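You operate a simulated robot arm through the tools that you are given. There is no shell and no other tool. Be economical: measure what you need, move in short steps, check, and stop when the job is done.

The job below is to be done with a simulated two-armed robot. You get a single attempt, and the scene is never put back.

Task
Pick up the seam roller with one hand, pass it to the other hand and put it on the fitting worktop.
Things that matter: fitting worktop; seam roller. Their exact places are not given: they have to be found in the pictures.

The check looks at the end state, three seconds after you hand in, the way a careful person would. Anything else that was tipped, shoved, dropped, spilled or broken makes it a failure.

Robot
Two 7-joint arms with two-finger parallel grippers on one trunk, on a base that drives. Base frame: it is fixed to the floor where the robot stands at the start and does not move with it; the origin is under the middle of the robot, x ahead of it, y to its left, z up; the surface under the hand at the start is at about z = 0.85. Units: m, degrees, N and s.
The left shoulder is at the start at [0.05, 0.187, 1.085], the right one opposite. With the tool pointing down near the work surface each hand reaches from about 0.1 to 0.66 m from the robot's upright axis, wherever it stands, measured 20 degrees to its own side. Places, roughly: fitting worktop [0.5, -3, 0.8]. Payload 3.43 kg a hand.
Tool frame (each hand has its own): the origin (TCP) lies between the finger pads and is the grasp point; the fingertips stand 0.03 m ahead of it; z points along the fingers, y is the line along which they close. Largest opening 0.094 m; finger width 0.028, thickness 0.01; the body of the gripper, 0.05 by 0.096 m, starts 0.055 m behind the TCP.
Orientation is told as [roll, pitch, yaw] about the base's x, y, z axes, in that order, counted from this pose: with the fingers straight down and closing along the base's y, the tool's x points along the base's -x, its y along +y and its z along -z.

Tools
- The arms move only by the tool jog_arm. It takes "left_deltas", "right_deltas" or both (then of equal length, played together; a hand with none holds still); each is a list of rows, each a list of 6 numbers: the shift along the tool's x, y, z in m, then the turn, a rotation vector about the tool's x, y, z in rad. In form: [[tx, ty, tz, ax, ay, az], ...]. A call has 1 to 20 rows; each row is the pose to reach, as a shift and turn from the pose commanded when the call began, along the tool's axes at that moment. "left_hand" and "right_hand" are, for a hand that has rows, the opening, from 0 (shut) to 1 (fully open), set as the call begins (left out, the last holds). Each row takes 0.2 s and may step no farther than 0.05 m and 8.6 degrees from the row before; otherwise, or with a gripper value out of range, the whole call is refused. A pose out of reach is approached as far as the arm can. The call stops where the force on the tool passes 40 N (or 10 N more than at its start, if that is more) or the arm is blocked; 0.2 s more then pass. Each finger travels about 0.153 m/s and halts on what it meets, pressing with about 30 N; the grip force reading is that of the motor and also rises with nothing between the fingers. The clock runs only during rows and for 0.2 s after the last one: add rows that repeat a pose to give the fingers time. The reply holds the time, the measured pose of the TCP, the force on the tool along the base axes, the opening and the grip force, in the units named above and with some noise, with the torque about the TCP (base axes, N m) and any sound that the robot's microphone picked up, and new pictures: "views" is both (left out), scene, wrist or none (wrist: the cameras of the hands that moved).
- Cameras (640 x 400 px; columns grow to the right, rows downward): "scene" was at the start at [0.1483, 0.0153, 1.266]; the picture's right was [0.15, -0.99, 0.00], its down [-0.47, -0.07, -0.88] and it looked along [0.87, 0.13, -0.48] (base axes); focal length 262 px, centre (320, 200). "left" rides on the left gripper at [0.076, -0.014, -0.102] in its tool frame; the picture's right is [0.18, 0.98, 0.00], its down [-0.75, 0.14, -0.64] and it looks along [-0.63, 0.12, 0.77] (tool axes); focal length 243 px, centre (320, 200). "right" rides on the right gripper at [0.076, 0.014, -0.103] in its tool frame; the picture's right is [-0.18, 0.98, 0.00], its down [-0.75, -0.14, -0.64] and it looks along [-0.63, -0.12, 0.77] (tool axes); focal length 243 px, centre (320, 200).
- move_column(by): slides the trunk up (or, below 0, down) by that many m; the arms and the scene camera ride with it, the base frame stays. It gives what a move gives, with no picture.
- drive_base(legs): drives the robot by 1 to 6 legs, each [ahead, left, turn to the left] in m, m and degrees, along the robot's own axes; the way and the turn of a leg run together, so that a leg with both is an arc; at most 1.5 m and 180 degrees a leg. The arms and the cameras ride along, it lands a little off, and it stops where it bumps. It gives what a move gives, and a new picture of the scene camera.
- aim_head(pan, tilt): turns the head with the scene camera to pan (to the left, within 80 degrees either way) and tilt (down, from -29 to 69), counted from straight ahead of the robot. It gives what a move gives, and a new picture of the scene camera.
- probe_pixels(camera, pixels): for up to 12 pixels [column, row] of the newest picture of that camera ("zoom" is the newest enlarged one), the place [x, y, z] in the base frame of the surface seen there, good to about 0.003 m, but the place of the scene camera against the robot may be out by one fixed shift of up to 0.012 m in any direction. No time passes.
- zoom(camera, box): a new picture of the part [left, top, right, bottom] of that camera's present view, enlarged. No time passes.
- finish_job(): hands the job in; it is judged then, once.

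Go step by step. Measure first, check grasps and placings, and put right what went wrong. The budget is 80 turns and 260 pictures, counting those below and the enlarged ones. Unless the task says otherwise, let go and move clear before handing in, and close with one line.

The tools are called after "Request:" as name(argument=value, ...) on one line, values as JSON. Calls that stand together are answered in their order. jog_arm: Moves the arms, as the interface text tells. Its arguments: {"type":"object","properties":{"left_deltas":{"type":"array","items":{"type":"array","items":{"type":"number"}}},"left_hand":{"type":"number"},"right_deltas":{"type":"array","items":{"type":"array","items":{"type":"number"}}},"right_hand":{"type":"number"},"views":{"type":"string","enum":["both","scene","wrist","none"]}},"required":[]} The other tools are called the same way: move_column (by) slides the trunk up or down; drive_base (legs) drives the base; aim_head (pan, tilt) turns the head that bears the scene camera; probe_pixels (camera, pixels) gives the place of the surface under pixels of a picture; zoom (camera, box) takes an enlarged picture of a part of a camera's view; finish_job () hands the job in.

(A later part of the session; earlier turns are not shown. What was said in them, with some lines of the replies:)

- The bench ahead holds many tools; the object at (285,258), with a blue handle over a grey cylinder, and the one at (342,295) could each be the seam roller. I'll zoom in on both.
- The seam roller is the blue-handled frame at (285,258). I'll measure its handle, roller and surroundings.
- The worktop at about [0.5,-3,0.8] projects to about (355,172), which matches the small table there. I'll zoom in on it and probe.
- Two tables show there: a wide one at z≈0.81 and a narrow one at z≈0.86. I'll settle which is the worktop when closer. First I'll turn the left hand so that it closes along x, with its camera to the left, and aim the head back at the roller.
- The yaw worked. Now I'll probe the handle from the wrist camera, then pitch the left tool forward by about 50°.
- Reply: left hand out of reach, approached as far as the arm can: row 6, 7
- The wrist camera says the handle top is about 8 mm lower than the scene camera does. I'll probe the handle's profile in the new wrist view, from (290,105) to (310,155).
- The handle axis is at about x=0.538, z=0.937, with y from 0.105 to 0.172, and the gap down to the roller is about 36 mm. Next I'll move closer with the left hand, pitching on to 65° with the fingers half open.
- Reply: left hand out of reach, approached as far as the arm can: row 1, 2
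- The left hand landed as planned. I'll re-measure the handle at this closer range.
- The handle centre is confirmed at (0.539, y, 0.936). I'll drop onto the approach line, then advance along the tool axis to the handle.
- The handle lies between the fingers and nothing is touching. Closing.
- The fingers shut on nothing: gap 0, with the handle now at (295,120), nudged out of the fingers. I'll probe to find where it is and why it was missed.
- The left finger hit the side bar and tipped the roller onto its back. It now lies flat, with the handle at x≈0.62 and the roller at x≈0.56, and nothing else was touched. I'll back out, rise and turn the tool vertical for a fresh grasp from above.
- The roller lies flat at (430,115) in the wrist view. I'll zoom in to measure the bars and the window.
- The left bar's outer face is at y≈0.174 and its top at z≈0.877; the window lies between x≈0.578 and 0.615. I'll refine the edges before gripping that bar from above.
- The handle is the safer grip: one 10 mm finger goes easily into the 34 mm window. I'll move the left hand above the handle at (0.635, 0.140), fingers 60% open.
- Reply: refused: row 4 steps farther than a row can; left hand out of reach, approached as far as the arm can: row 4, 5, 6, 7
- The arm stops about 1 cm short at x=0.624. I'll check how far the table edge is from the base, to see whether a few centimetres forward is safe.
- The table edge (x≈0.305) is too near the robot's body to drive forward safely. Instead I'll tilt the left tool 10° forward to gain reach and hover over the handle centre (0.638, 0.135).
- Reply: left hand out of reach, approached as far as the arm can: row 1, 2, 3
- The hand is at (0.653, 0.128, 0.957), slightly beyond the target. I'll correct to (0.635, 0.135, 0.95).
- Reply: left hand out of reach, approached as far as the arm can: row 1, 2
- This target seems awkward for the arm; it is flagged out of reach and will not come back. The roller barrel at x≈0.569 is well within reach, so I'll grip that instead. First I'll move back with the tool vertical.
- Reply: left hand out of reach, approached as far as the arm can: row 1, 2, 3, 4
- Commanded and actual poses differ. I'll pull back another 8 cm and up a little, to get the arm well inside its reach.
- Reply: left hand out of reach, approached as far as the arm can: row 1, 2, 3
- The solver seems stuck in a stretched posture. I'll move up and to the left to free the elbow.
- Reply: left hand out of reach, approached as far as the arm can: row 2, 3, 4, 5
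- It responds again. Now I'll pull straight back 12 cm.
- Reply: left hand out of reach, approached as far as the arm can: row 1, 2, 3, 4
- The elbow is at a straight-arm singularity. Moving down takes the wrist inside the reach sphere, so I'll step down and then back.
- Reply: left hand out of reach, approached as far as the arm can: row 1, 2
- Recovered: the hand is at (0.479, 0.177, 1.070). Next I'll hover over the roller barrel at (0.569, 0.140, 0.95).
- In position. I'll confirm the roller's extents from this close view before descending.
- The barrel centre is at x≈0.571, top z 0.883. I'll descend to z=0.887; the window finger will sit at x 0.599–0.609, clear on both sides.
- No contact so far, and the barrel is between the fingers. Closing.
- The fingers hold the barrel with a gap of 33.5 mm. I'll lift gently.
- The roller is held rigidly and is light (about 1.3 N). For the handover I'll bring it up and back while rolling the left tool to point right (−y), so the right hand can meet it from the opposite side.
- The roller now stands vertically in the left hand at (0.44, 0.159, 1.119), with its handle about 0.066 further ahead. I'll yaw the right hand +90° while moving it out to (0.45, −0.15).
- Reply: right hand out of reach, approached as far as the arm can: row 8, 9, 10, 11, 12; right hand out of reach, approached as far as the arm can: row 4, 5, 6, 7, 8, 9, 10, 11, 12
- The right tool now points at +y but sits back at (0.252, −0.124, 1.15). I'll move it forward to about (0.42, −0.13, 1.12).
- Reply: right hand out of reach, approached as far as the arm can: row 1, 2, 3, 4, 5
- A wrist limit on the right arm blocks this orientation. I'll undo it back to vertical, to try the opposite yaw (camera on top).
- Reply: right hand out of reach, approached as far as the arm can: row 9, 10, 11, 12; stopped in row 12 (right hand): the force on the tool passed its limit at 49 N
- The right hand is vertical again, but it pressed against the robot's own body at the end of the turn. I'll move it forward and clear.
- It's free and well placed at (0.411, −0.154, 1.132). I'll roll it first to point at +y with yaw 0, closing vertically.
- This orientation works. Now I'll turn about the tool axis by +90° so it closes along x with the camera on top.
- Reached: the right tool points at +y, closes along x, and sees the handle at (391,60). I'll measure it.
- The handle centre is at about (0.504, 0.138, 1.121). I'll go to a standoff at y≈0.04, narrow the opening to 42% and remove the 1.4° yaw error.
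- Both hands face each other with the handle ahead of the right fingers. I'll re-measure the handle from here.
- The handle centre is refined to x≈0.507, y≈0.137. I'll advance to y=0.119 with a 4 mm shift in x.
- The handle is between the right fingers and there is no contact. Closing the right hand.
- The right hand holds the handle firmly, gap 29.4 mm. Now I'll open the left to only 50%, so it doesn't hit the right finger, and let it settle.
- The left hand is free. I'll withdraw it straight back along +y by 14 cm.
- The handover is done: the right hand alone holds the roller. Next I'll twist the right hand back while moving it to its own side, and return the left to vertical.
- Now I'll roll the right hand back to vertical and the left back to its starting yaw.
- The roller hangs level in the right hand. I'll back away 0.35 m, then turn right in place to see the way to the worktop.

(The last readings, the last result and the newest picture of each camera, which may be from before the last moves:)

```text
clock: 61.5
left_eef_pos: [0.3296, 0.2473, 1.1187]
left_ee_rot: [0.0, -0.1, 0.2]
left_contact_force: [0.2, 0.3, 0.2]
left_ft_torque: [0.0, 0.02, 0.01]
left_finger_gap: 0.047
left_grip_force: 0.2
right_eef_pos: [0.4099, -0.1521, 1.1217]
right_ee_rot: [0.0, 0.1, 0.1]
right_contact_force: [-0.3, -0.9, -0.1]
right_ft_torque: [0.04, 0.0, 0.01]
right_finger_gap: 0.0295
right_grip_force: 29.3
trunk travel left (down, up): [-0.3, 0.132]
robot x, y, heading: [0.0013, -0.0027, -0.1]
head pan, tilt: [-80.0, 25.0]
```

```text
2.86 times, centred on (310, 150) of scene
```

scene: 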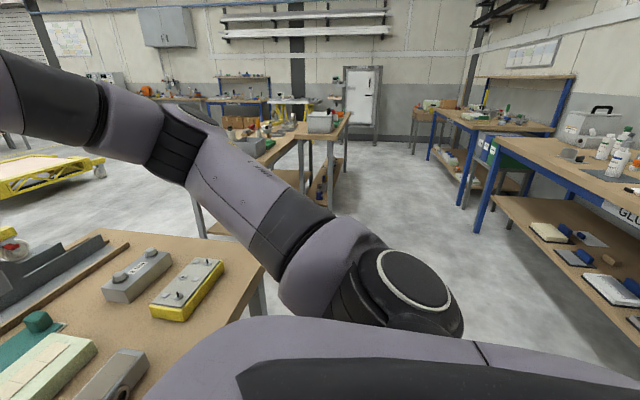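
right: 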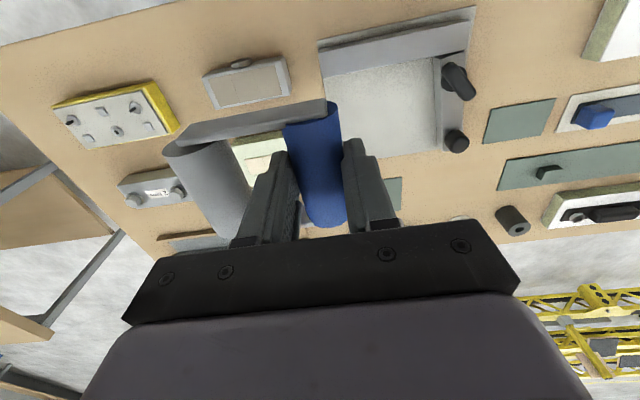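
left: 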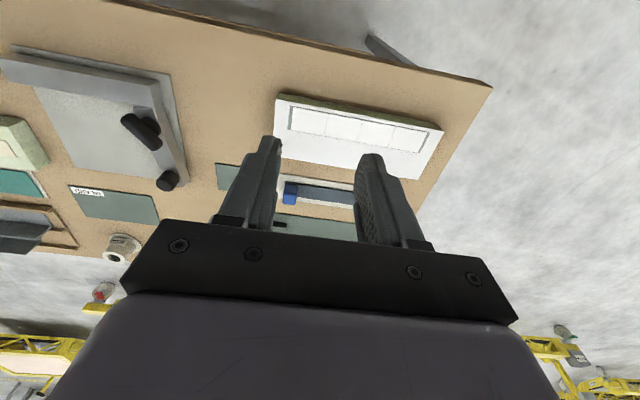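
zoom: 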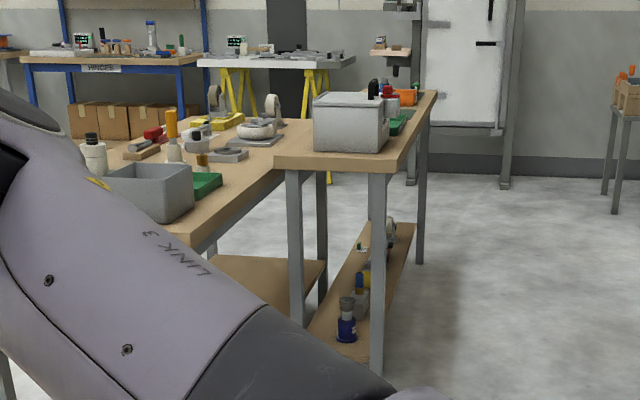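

The aisle lies between x=−0.95 (blue benches) and x=0.35 (narrow table). I'll back up 0.35 m and strafe right 2.3 m while still facing +x.

Request:
drive_base(legs=[[-0.35, 0, 0], [0, -1.2, 0], [0, -1.1, 0]])

Request:
aim_head(pan=-25, tilt=25)

```text
clock: 83.7
left_eef_pos: [-0.0244, -2.051, 1.1188]
left_ee_rot: [-0.1, -0.2, -0.1]
left_contact_force: [-0.2, 0.0, 0.6]
left_ft_torque: [-0.02, 0.01, 0.02]
left_finger_gap: 0.0469
left_grip_force: 0.1
right_eef_pos: [0.0555, -2.4517, 1.1222]
right_ee_rot: [-0.1, 0.1, 0.0]
right_contact_force: [-0.2, 0.0, -0.3]
right_ft_torque: [0.07, -0.01, 0.02]
right_finger_gap: 0.0298
right_grip_force: 29.6
trunk travel left (down, up): [-0.3, 0.132]
robot x, y, heading: [-0.3519, -2.2988, -0.1]
head pan, tilt: [-80.0, 25.0]
```

scene: 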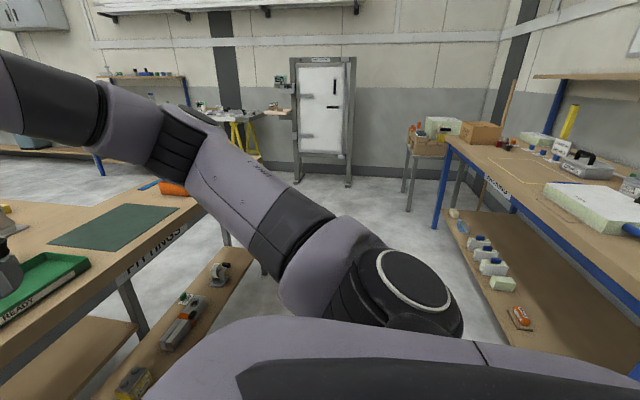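

```text
clock: 85.0
left_eef_pos: [-0.0239, -2.0525, 1.1199]
left_ee_rot: [-0.1, -0.1, 0.0]
left_contact_force: [0.6, -0.4, 0.1]
left_ft_torque: [-0.03, 0.01, 0.01]
left_finger_gap: 0.0468
left_grip_force: 0.1
right_eef_pos: [0.056, -2.4512, 1.1212]
right_ee_rot: [-0.1, 0.1, -0.1]
right_contact_force: [0.6, 0.4, 0.5]
right_ft_torque: [0.06, -0.01, 0.03]
right_finger_gap: 0.0294
right_grip_force: 29.8
trunk travel left (down, up): [-0.3, 0.132]
robot x, y, heading: [-0.3516, -2.2983, -0.4]
head pan, tilt: [-25.0, 25.0]
```

scene: 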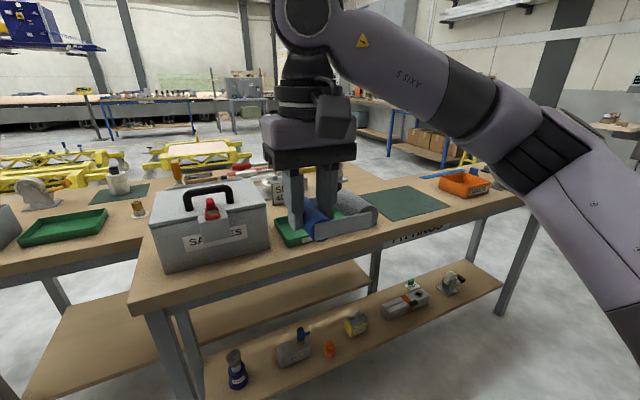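

The front edge of the narrow table carries a label reading "FITTINGS". I'll zoom in to check it, look for any other label and find free space.

Request:
zoom(camera="scene", box=[260, 150, 540, 325])

Request:
zoom(camera="scene", box=[0, 130, 280, 305])

Request:
probe_pixels(camera="scene", pixels=[[410, 200], [370, 195], [440, 207], [465, 185], [430, 180], [500, 200], [440, 215], [415, 188], [130, 300], [320, 235], [100, 255]])

```text
2.29 times, centred on (400, 238) of scene
```

zoom: 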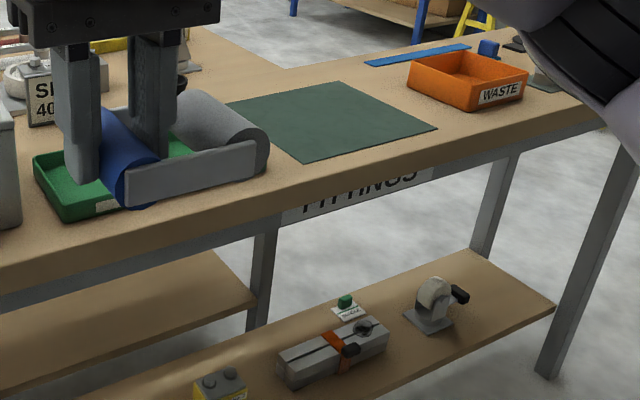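

```text
2.29 times, centred on (140, 218) of scene
```

zoom: 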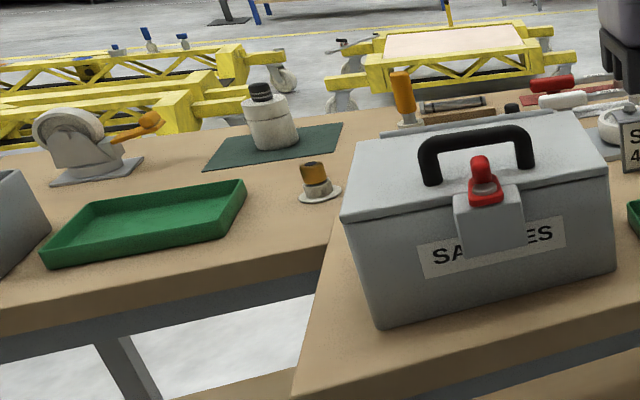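

```text
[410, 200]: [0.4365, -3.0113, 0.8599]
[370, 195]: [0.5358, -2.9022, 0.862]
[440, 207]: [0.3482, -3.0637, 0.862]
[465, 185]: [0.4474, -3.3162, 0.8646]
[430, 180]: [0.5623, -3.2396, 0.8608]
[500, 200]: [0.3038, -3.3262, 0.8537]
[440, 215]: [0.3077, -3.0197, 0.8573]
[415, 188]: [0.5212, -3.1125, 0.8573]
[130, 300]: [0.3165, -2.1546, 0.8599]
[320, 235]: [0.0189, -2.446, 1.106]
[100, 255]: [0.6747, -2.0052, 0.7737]
```

The FITTINGS table (top z≈0.855) is the fitting worktop. I'll strafe another 0.6 m right for a frontal view of its free area.

Request:
drive_base(legs=[[0, -0.6, 0]])

Request:
aim_head(pan=0, tilt=32)

```text
clock: 90.7
left_eef_pos: [-0.0248, -2.6473, 1.1195]
left_ee_rot: [-0.1, -0.1, 0.3]
left_contact_force: [1.2, 0.5, -0.4]
left_ft_torque: [-0.01, 0.02, -0.01]
left_finger_gap: 0.047
left_grip_force: 0.1
right_eef_pos: [0.0554, -3.0466, 1.1214]
right_ee_rot: [-0.1, 0.0, 0.2]
right_contact_force: [0.3, 0.5, 0.3]
right_ft_torque: [0.05, 0.01, -0.01]
right_finger_gap: 0.0295
right_grip_force: 30.2
trunk travel left (down, up): [-0.3, 0.132]
robot x, y, heading: [-0.3538, -2.8971, 0.2]
head pan, tilt: [-25.0, 25.0]
```

scene: 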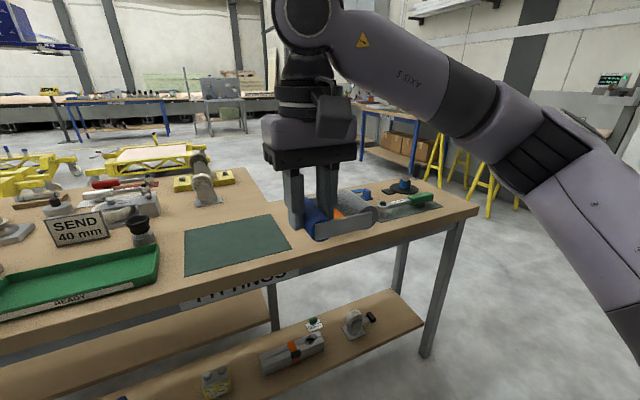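

```text
clock: 91.6
left_eef_pos: [-0.0252, -2.6461, 1.1186]
left_ee_rot: [-0.1, -0.1, 0.3]
left_contact_force: [0.0, 0.7, -0.3]
left_ft_torque: [-0.02, -0.02, -0.02]
left_finger_gap: 0.047
left_grip_force: 0.0
right_eef_pos: [0.0558, -3.0468, 1.1217]
right_ee_rot: [-0.1, 0.1, 0.2]
right_contact_force: [-0.3, 0.2, -0.2]
right_ft_torque: [0.09, 0.0, -0.03]
right_finger_gap: 0.0297
right_grip_force: 30.0
trunk travel left (down, up): [-0.3, 0.132]
robot x, y, heading: [-0.3493, -2.8963, 0.0]
head pan, tilt: [0.0, 32.0]
```

scene: 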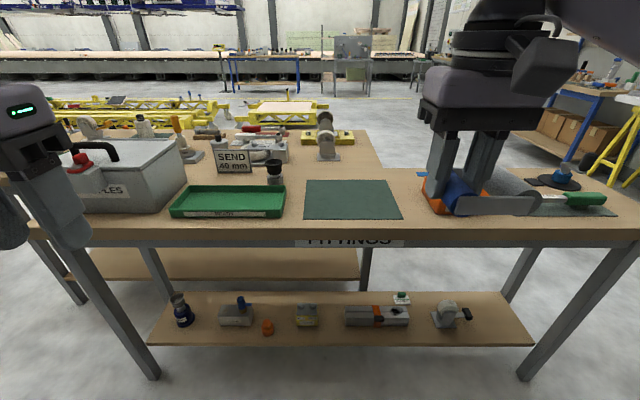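

The green mat at (350,198) is clear, with bare wood at either side of it. I'll probe the mat and the clear strip widths.

Request:
probe_pixels(camera="scene", pixels=[[305, 217], [401, 217], [308, 181], [388, 181], [350, 200], [415, 205], [424, 205], [430, 212], [295, 205], [286, 205], [350, 226], [410, 180]])

Request:
zoom(camera="scene", box=[270, 140, 630, 260])

```text
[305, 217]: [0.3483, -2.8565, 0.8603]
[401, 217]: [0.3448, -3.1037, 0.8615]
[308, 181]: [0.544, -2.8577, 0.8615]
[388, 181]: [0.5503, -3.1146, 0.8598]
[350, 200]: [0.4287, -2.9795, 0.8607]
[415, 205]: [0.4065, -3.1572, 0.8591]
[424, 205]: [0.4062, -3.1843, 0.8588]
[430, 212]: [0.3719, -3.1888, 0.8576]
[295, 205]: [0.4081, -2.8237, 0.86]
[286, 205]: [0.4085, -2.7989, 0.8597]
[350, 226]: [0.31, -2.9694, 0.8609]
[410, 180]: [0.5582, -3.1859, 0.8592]
```

```text
1.78 times, centred on (450, 200) of scene
```

zoom: 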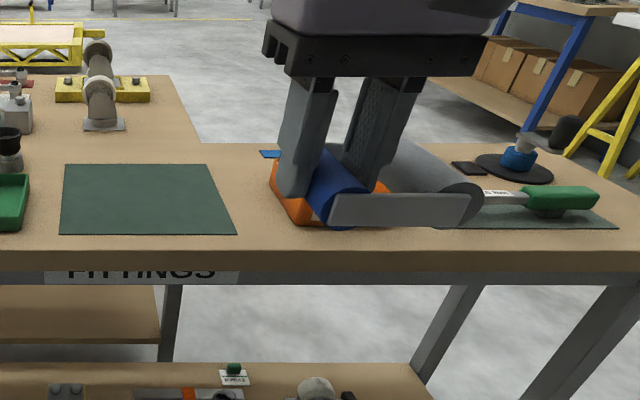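

The mat (x 0.345–0.55, y −3.11 to −2.857) on the worktop is clear and level. I'll check where the SAMPLES box edge is relative to the left hand, and raise the left hand before driving in.

Request:
probe_pixels(camera="scene", pixels=[[183, 150], [150, 145], [105, 147], [180, 205]])

Request:
jog_arm(left_deltas=[[0, 0, -0.03, 0, 0, 0], [0, 0, -0.06, 0, 0, 0], [0, 0, -0.09, 0, 0, 0]], views="none")

```text
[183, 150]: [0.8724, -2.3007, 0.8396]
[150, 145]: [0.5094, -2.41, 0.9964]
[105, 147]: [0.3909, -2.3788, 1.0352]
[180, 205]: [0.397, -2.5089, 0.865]
```

```text
clock: 92.4
left_eef_pos: [-0.026, -2.646, 1.2093]
left_ee_rot: [-0.1, -0.2, 0.3]
left_contact_force: [0.1, -0.2, -0.6]
left_ft_torque: [0.01, 0.02, 0.02]
left_finger_gap: 0.0469
left_grip_force: 0.0
right_eef_pos: [0.0565, -3.0462, 1.1218]
right_ee_rot: [-0.1, -0.1, 0.1]
right_contact_force: [-0.2, -0.2, -0.7]
right_ft_torque: [0.06, -0.03, -0.01]
right_finger_gap: 0.0293
right_grip_force: 29.9
trunk travel left (down, up): [-0.3, 0.132]
robot x, y, heading: [-0.355, -2.8954, 0.3]
head pan, tilt: [0.0, 32.0]
```

The left hand is clear at z=1.21. Driving forward 0.34 m, as close as the robot stood to the first bench.

Request:
drive_base(legs=[[0.2, 0, 0], [0.13, 0, 0]])

```text
clock: 94.8
left_eef_pos: [0.3045, -2.6437, 1.2078]
left_ee_rot: [-0.1, 0.0, 0.4]
left_contact_force: [0.0, 0.1, -0.4]
left_ft_torque: [-0.01, 0.02, -0.02]
left_finger_gap: 0.0472
left_grip_force: 0.1
right_eef_pos: [0.3855, -3.0455, 1.1212]
right_ee_rot: [-0.1, 0.2, 0.3]
right_contact_force: [0.1, 0.3, 0.2]
right_ft_torque: [0.07, 0.02, -0.01]
right_finger_gap: 0.0295
right_grip_force: 29.9
trunk travel left (down, up): [-0.3, 0.132]
robot x, y, heading: [-0.0249, -2.8964, 0.2]
head pan, tilt: [0.0, 32.0]
```

scene: 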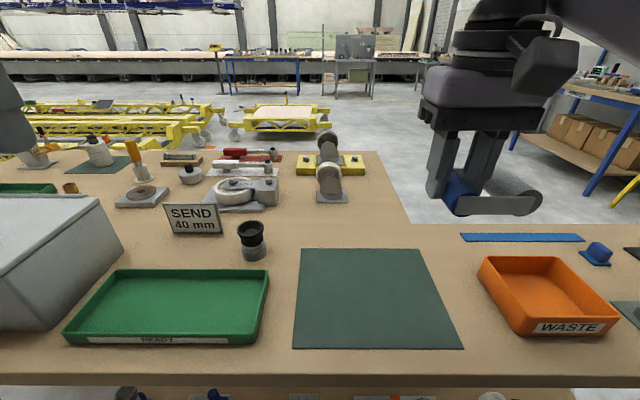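

Now clear. I'll move the right hand over the mat centre and lower it to z≈1.0, then measure.

Request:
jog_arm(right_deltas=[[-0.02, 0.03, 0.02, 0, 0, 0], [-0.04, 0.06, 0.05, 0, 0, 0], [-0.06, 0.096, 0.08, 0, 0, 0], [-0.06, 0.096, 0.12, 0, 0, 0], [-0.06, 0.096, 0.12, 0, 0, 0]], views="both")

```text
refused: row 3 steps farther than a row can; nothing moved
```

Request:
jog_arm(right_deltas=[[-0.02, 0.03, 0.02, 0, 0, 0], [-0.04, 0.06, 0.04, 0, 0, 0], [-0.05, 0.08, 0.06, 0, 0, 0], [-0.06, 0.096, 0.085, 0, 0, 0], [-0.06, 0.096, 0.12, 0, 0, 0], [-0.06, 0.096, 0.12, 0, 0, 0]], views="both")

```text
clock: 96.2
left_eef_pos: [0.302, -2.645, 1.2076]
left_ee_rot: [-0.1, -0.2, 0.4]
left_contact_force: [-0.1, -0.4, 0.6]
left_ft_torque: [0.01, 0.01, 0.06]
left_finger_gap: 0.0473
left_grip_force: 0.0
right_eef_pos: [0.4438, -2.9476, 1.0015]
right_ee_rot: [-0.1, -0.1, 0.3]
right_contact_force: [-0.6, -0.8, 0.0]
right_ft_torque: [0.05, 0.03, -0.01]
right_finger_gap: 0.0296
right_grip_force: 29.7
trunk travel left (down, up): [-0.3, 0.132]
robot x, y, heading: [-0.0267, -2.8956, 0.2]
head pan, tilt: [0.0, 32.0]
```

scene: 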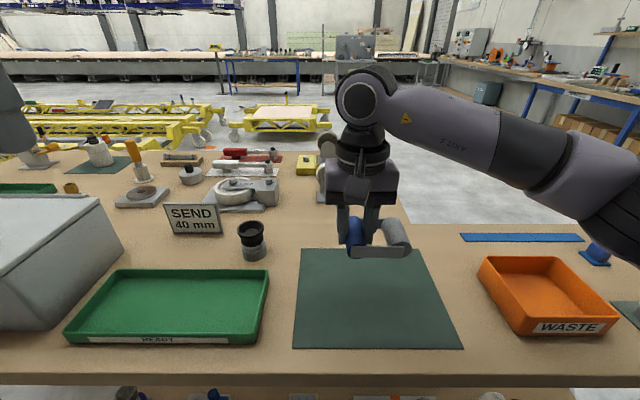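
right: 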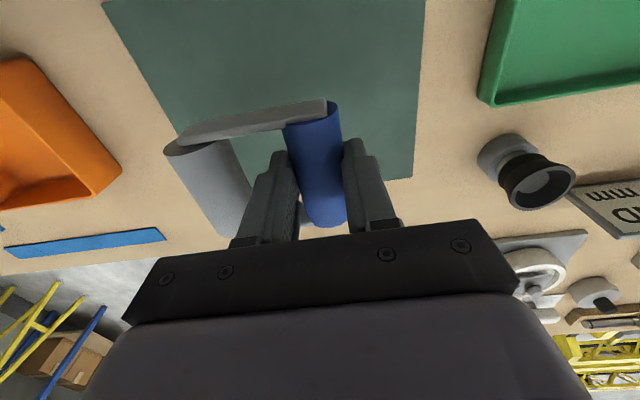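

Over the mat. I'll measure the worktop height from the wrist camera.

Request:
probe_pixels(camera="right", pixels=[[380, 100], [395, 160], [440, 120], [300, 60], [230, 185], [312, 150], [150, 130], [305, 235]])

```text
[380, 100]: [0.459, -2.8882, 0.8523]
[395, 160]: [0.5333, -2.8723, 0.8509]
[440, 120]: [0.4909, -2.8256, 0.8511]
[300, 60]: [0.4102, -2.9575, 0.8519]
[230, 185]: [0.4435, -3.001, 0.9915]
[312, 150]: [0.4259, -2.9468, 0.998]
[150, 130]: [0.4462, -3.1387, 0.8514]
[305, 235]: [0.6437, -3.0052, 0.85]
```

The worktop is at z≈0.852. I'll descend to just above contact (TCP≈0.889).

Request:
jog_arm(right_deltas=[[-0.005, 0, 0.04, 0, 0, 0], [-0.01, 0, 0.075, 0, 0, 0], [-0.01, 0, 0.095, 0, 0, 0], [-0.01, 0, 0.105, 0, 0, 0], [-0.01, 0, 0.11, 0, 0, 0], [-0.01, 0, 0.112, 0, 0, 0]], views="both")

```text
clock: 97.6
left_eef_pos: [0.3039, -2.6444, 1.209]
left_ee_rot: [-0.1, -0.1, 0.4]
left_contact_force: [0.3, -0.4, 0.1]
left_ft_torque: [-0.01, 0.01, 0.02]
left_finger_gap: 0.0471
left_grip_force: 0.0
right_eef_pos: [0.4553, -2.9489, 0.8885]
right_ee_rot: [-0.1, 0.0, 0.3]
right_contact_force: [0.0, -0.5, 1.1]
right_ft_torque: [0.08, -0.02, -0.01]
right_finger_gap: 0.0293
right_grip_force: 30.6
trunk travel left (down, up): [-0.3, 0.132]
robot x, y, heading: [-0.0246, -2.8893, 0.0]
head pan, tilt: [0.0, 32.0]
```

scene: 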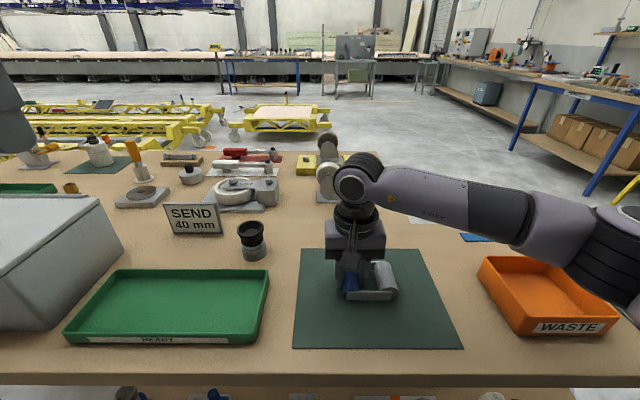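
right: 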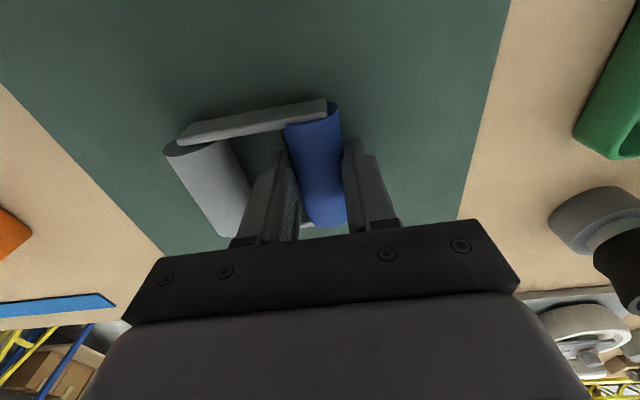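

Almost down, with no clear contact yet. I'll lower in 1.5 mm steps and watch the force.

Request:
jog_arm(right_deltas=[[0, 0, 0.0015, 0, 0, 0], [0, 0, 0.003, 0, 0, 0], [0, 0, 0.003, 0, 0, 0]], views="none")

```text
clock: 98.4
left_eef_pos: [0.3027, -2.6435, 1.2092]
left_ee_rot: [-0.1, -0.1, 0.5]
left_contact_force: [0.8, -0.1, 0.2]
left_ft_torque: [-0.03, -0.03, 0.04]
left_finger_gap: 0.0468
left_grip_force: 0.0
right_eef_pos: [0.4547, -2.9484, 0.888]
right_ee_rot: [0.0, -0.1, 0.4]
right_contact_force: [-0.1, -0.3, 4.5]
right_ft_torque: [0.04, -0.17, -0.02]
right_finger_gap: 0.0296
right_grip_force: 30.0
trunk travel left (down, up): [-0.3, 0.132]
robot x, y, heading: [-0.026, -2.8952, 0.3]
head pan, tilt: [0.0, 32.0]
```

Contact at 4.5 N, so the roller is resting on the worktop. I'll open to 50%, which keeps the window finger off the barrel.

Request:
jog_arm(right_deltas=[[0, 0, 0, 0, 0, 0], [0, 0, 0, 0, 0, 0], [0, 0, 0, 0, 0, 0]], right_hand=0.5, views="wrist")

```text
clock: 99.2
left_eef_pos: [0.3033, -2.645, 1.2099]
left_ee_rot: [-0.1, 0.0, 0.4]
left_contact_force: [0.0, -0.1, 0.6]
left_ft_torque: [-0.01, -0.01, -0.01]
left_finger_gap: 0.047
left_grip_force: 0.0
right_eef_pos: [0.4546, -2.9492, 0.8858]
right_ee_rot: [-0.1, 0.0, 0.3]
right_contact_force: [-1.2, -0.1, 0.1]
right_ft_torque: [-0.01, 0.01, -0.02]
right_finger_gap: 0.047
right_grip_force: 0.1
trunk travel left (down, up): [-0.3, 0.132]
robot x, y, heading: [-0.0266, -2.8944, 0.1]
head pan, tilt: [0.0, 32.0]
```

right: 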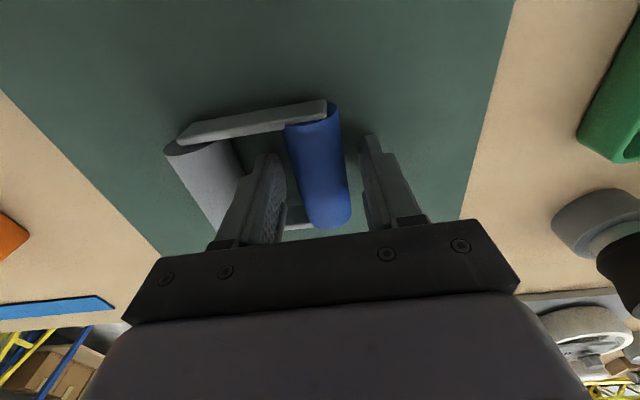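

The roller is released and still. I'll lift straight up and clear.

Request:
jog_arm(right_deltas=[[0, 0, -0.015, 0, 0, 0], [0, 0, -0.04, 0, 0, 0], [0, 0, -0.08, 0, 0, 0], [0, 0, -0.12, 0, 0, 0], [0.03, -0.03, -0.15, 0, 0, 0], [0.03, -0.07, -0.17, 0, 0, 0]], views="both")

```text
refused: row 5 steps farther than a row can; nothing moved
```

Request:
jog_arm(right_deltas=[[0, 0, -0.015, 0, 0, 0], [0, 0, -0.04, 0, 0, 0], [0, 0, -0.08, 0, 0, 0], [0, 0, -0.12, 0, 0, 0], [0, 0, -0.16, 0, 0, 0], [0.02, -0.04, -0.17, 0, 0, 0], [0.03, -0.08, -0.18, 0, 0, 0]], views="both")

```text
clock: 100.8
left_eef_pos: [0.3025, -2.6452, 1.2099]
left_ee_rot: [0.0, -0.1, 0.3]
left_contact_force: [0.0, -0.3, -0.2]
left_ft_torque: [0.04, 0.01, 0.0]
left_finger_gap: 0.0469
left_grip_force: 0.0
right_eef_pos: [0.425, -3.028, 1.0665]
right_ee_rot: [-0.2, 0.0, 0.4]
right_contact_force: [0.0, 0.1, 0.0]
right_ft_torque: [0.01, -0.03, 0.01]
right_finger_gap: 0.0469
right_grip_force: 0.1
trunk travel left (down, up): [-0.3, 0.132]
robot x, y, heading: [-0.0246, -2.8951, 0.4]
head pan, tilt: [0.0, 32.0]
```

scene: 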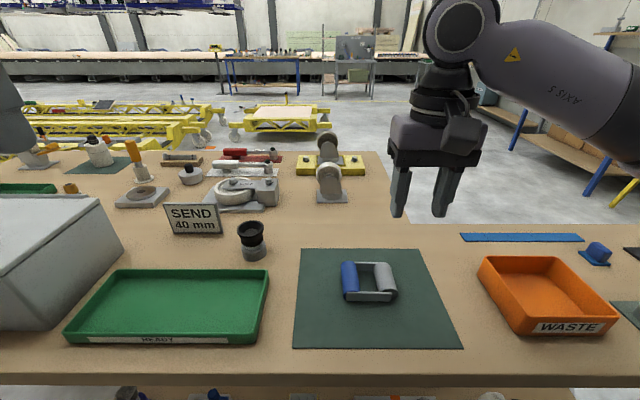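
right: 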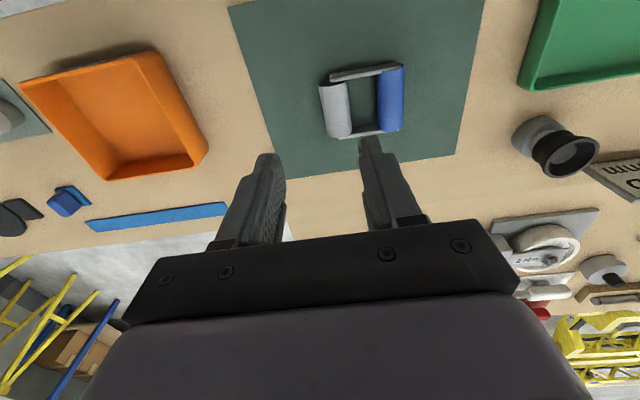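

The seam roller lies flat and still on the fitting worktop's mat, at (368,282). Both hands are empty and clear, and nothing else has moved. Handing in.

Request:
finish_job()

```text
The job is handed in.
```

The seam roller was picked up with the left hand, passed to the right, and now lies flat on the fitting worktop's green mat. On the first try I knocked it onto its back on the starting bench, but nothing else was tipped or moved.
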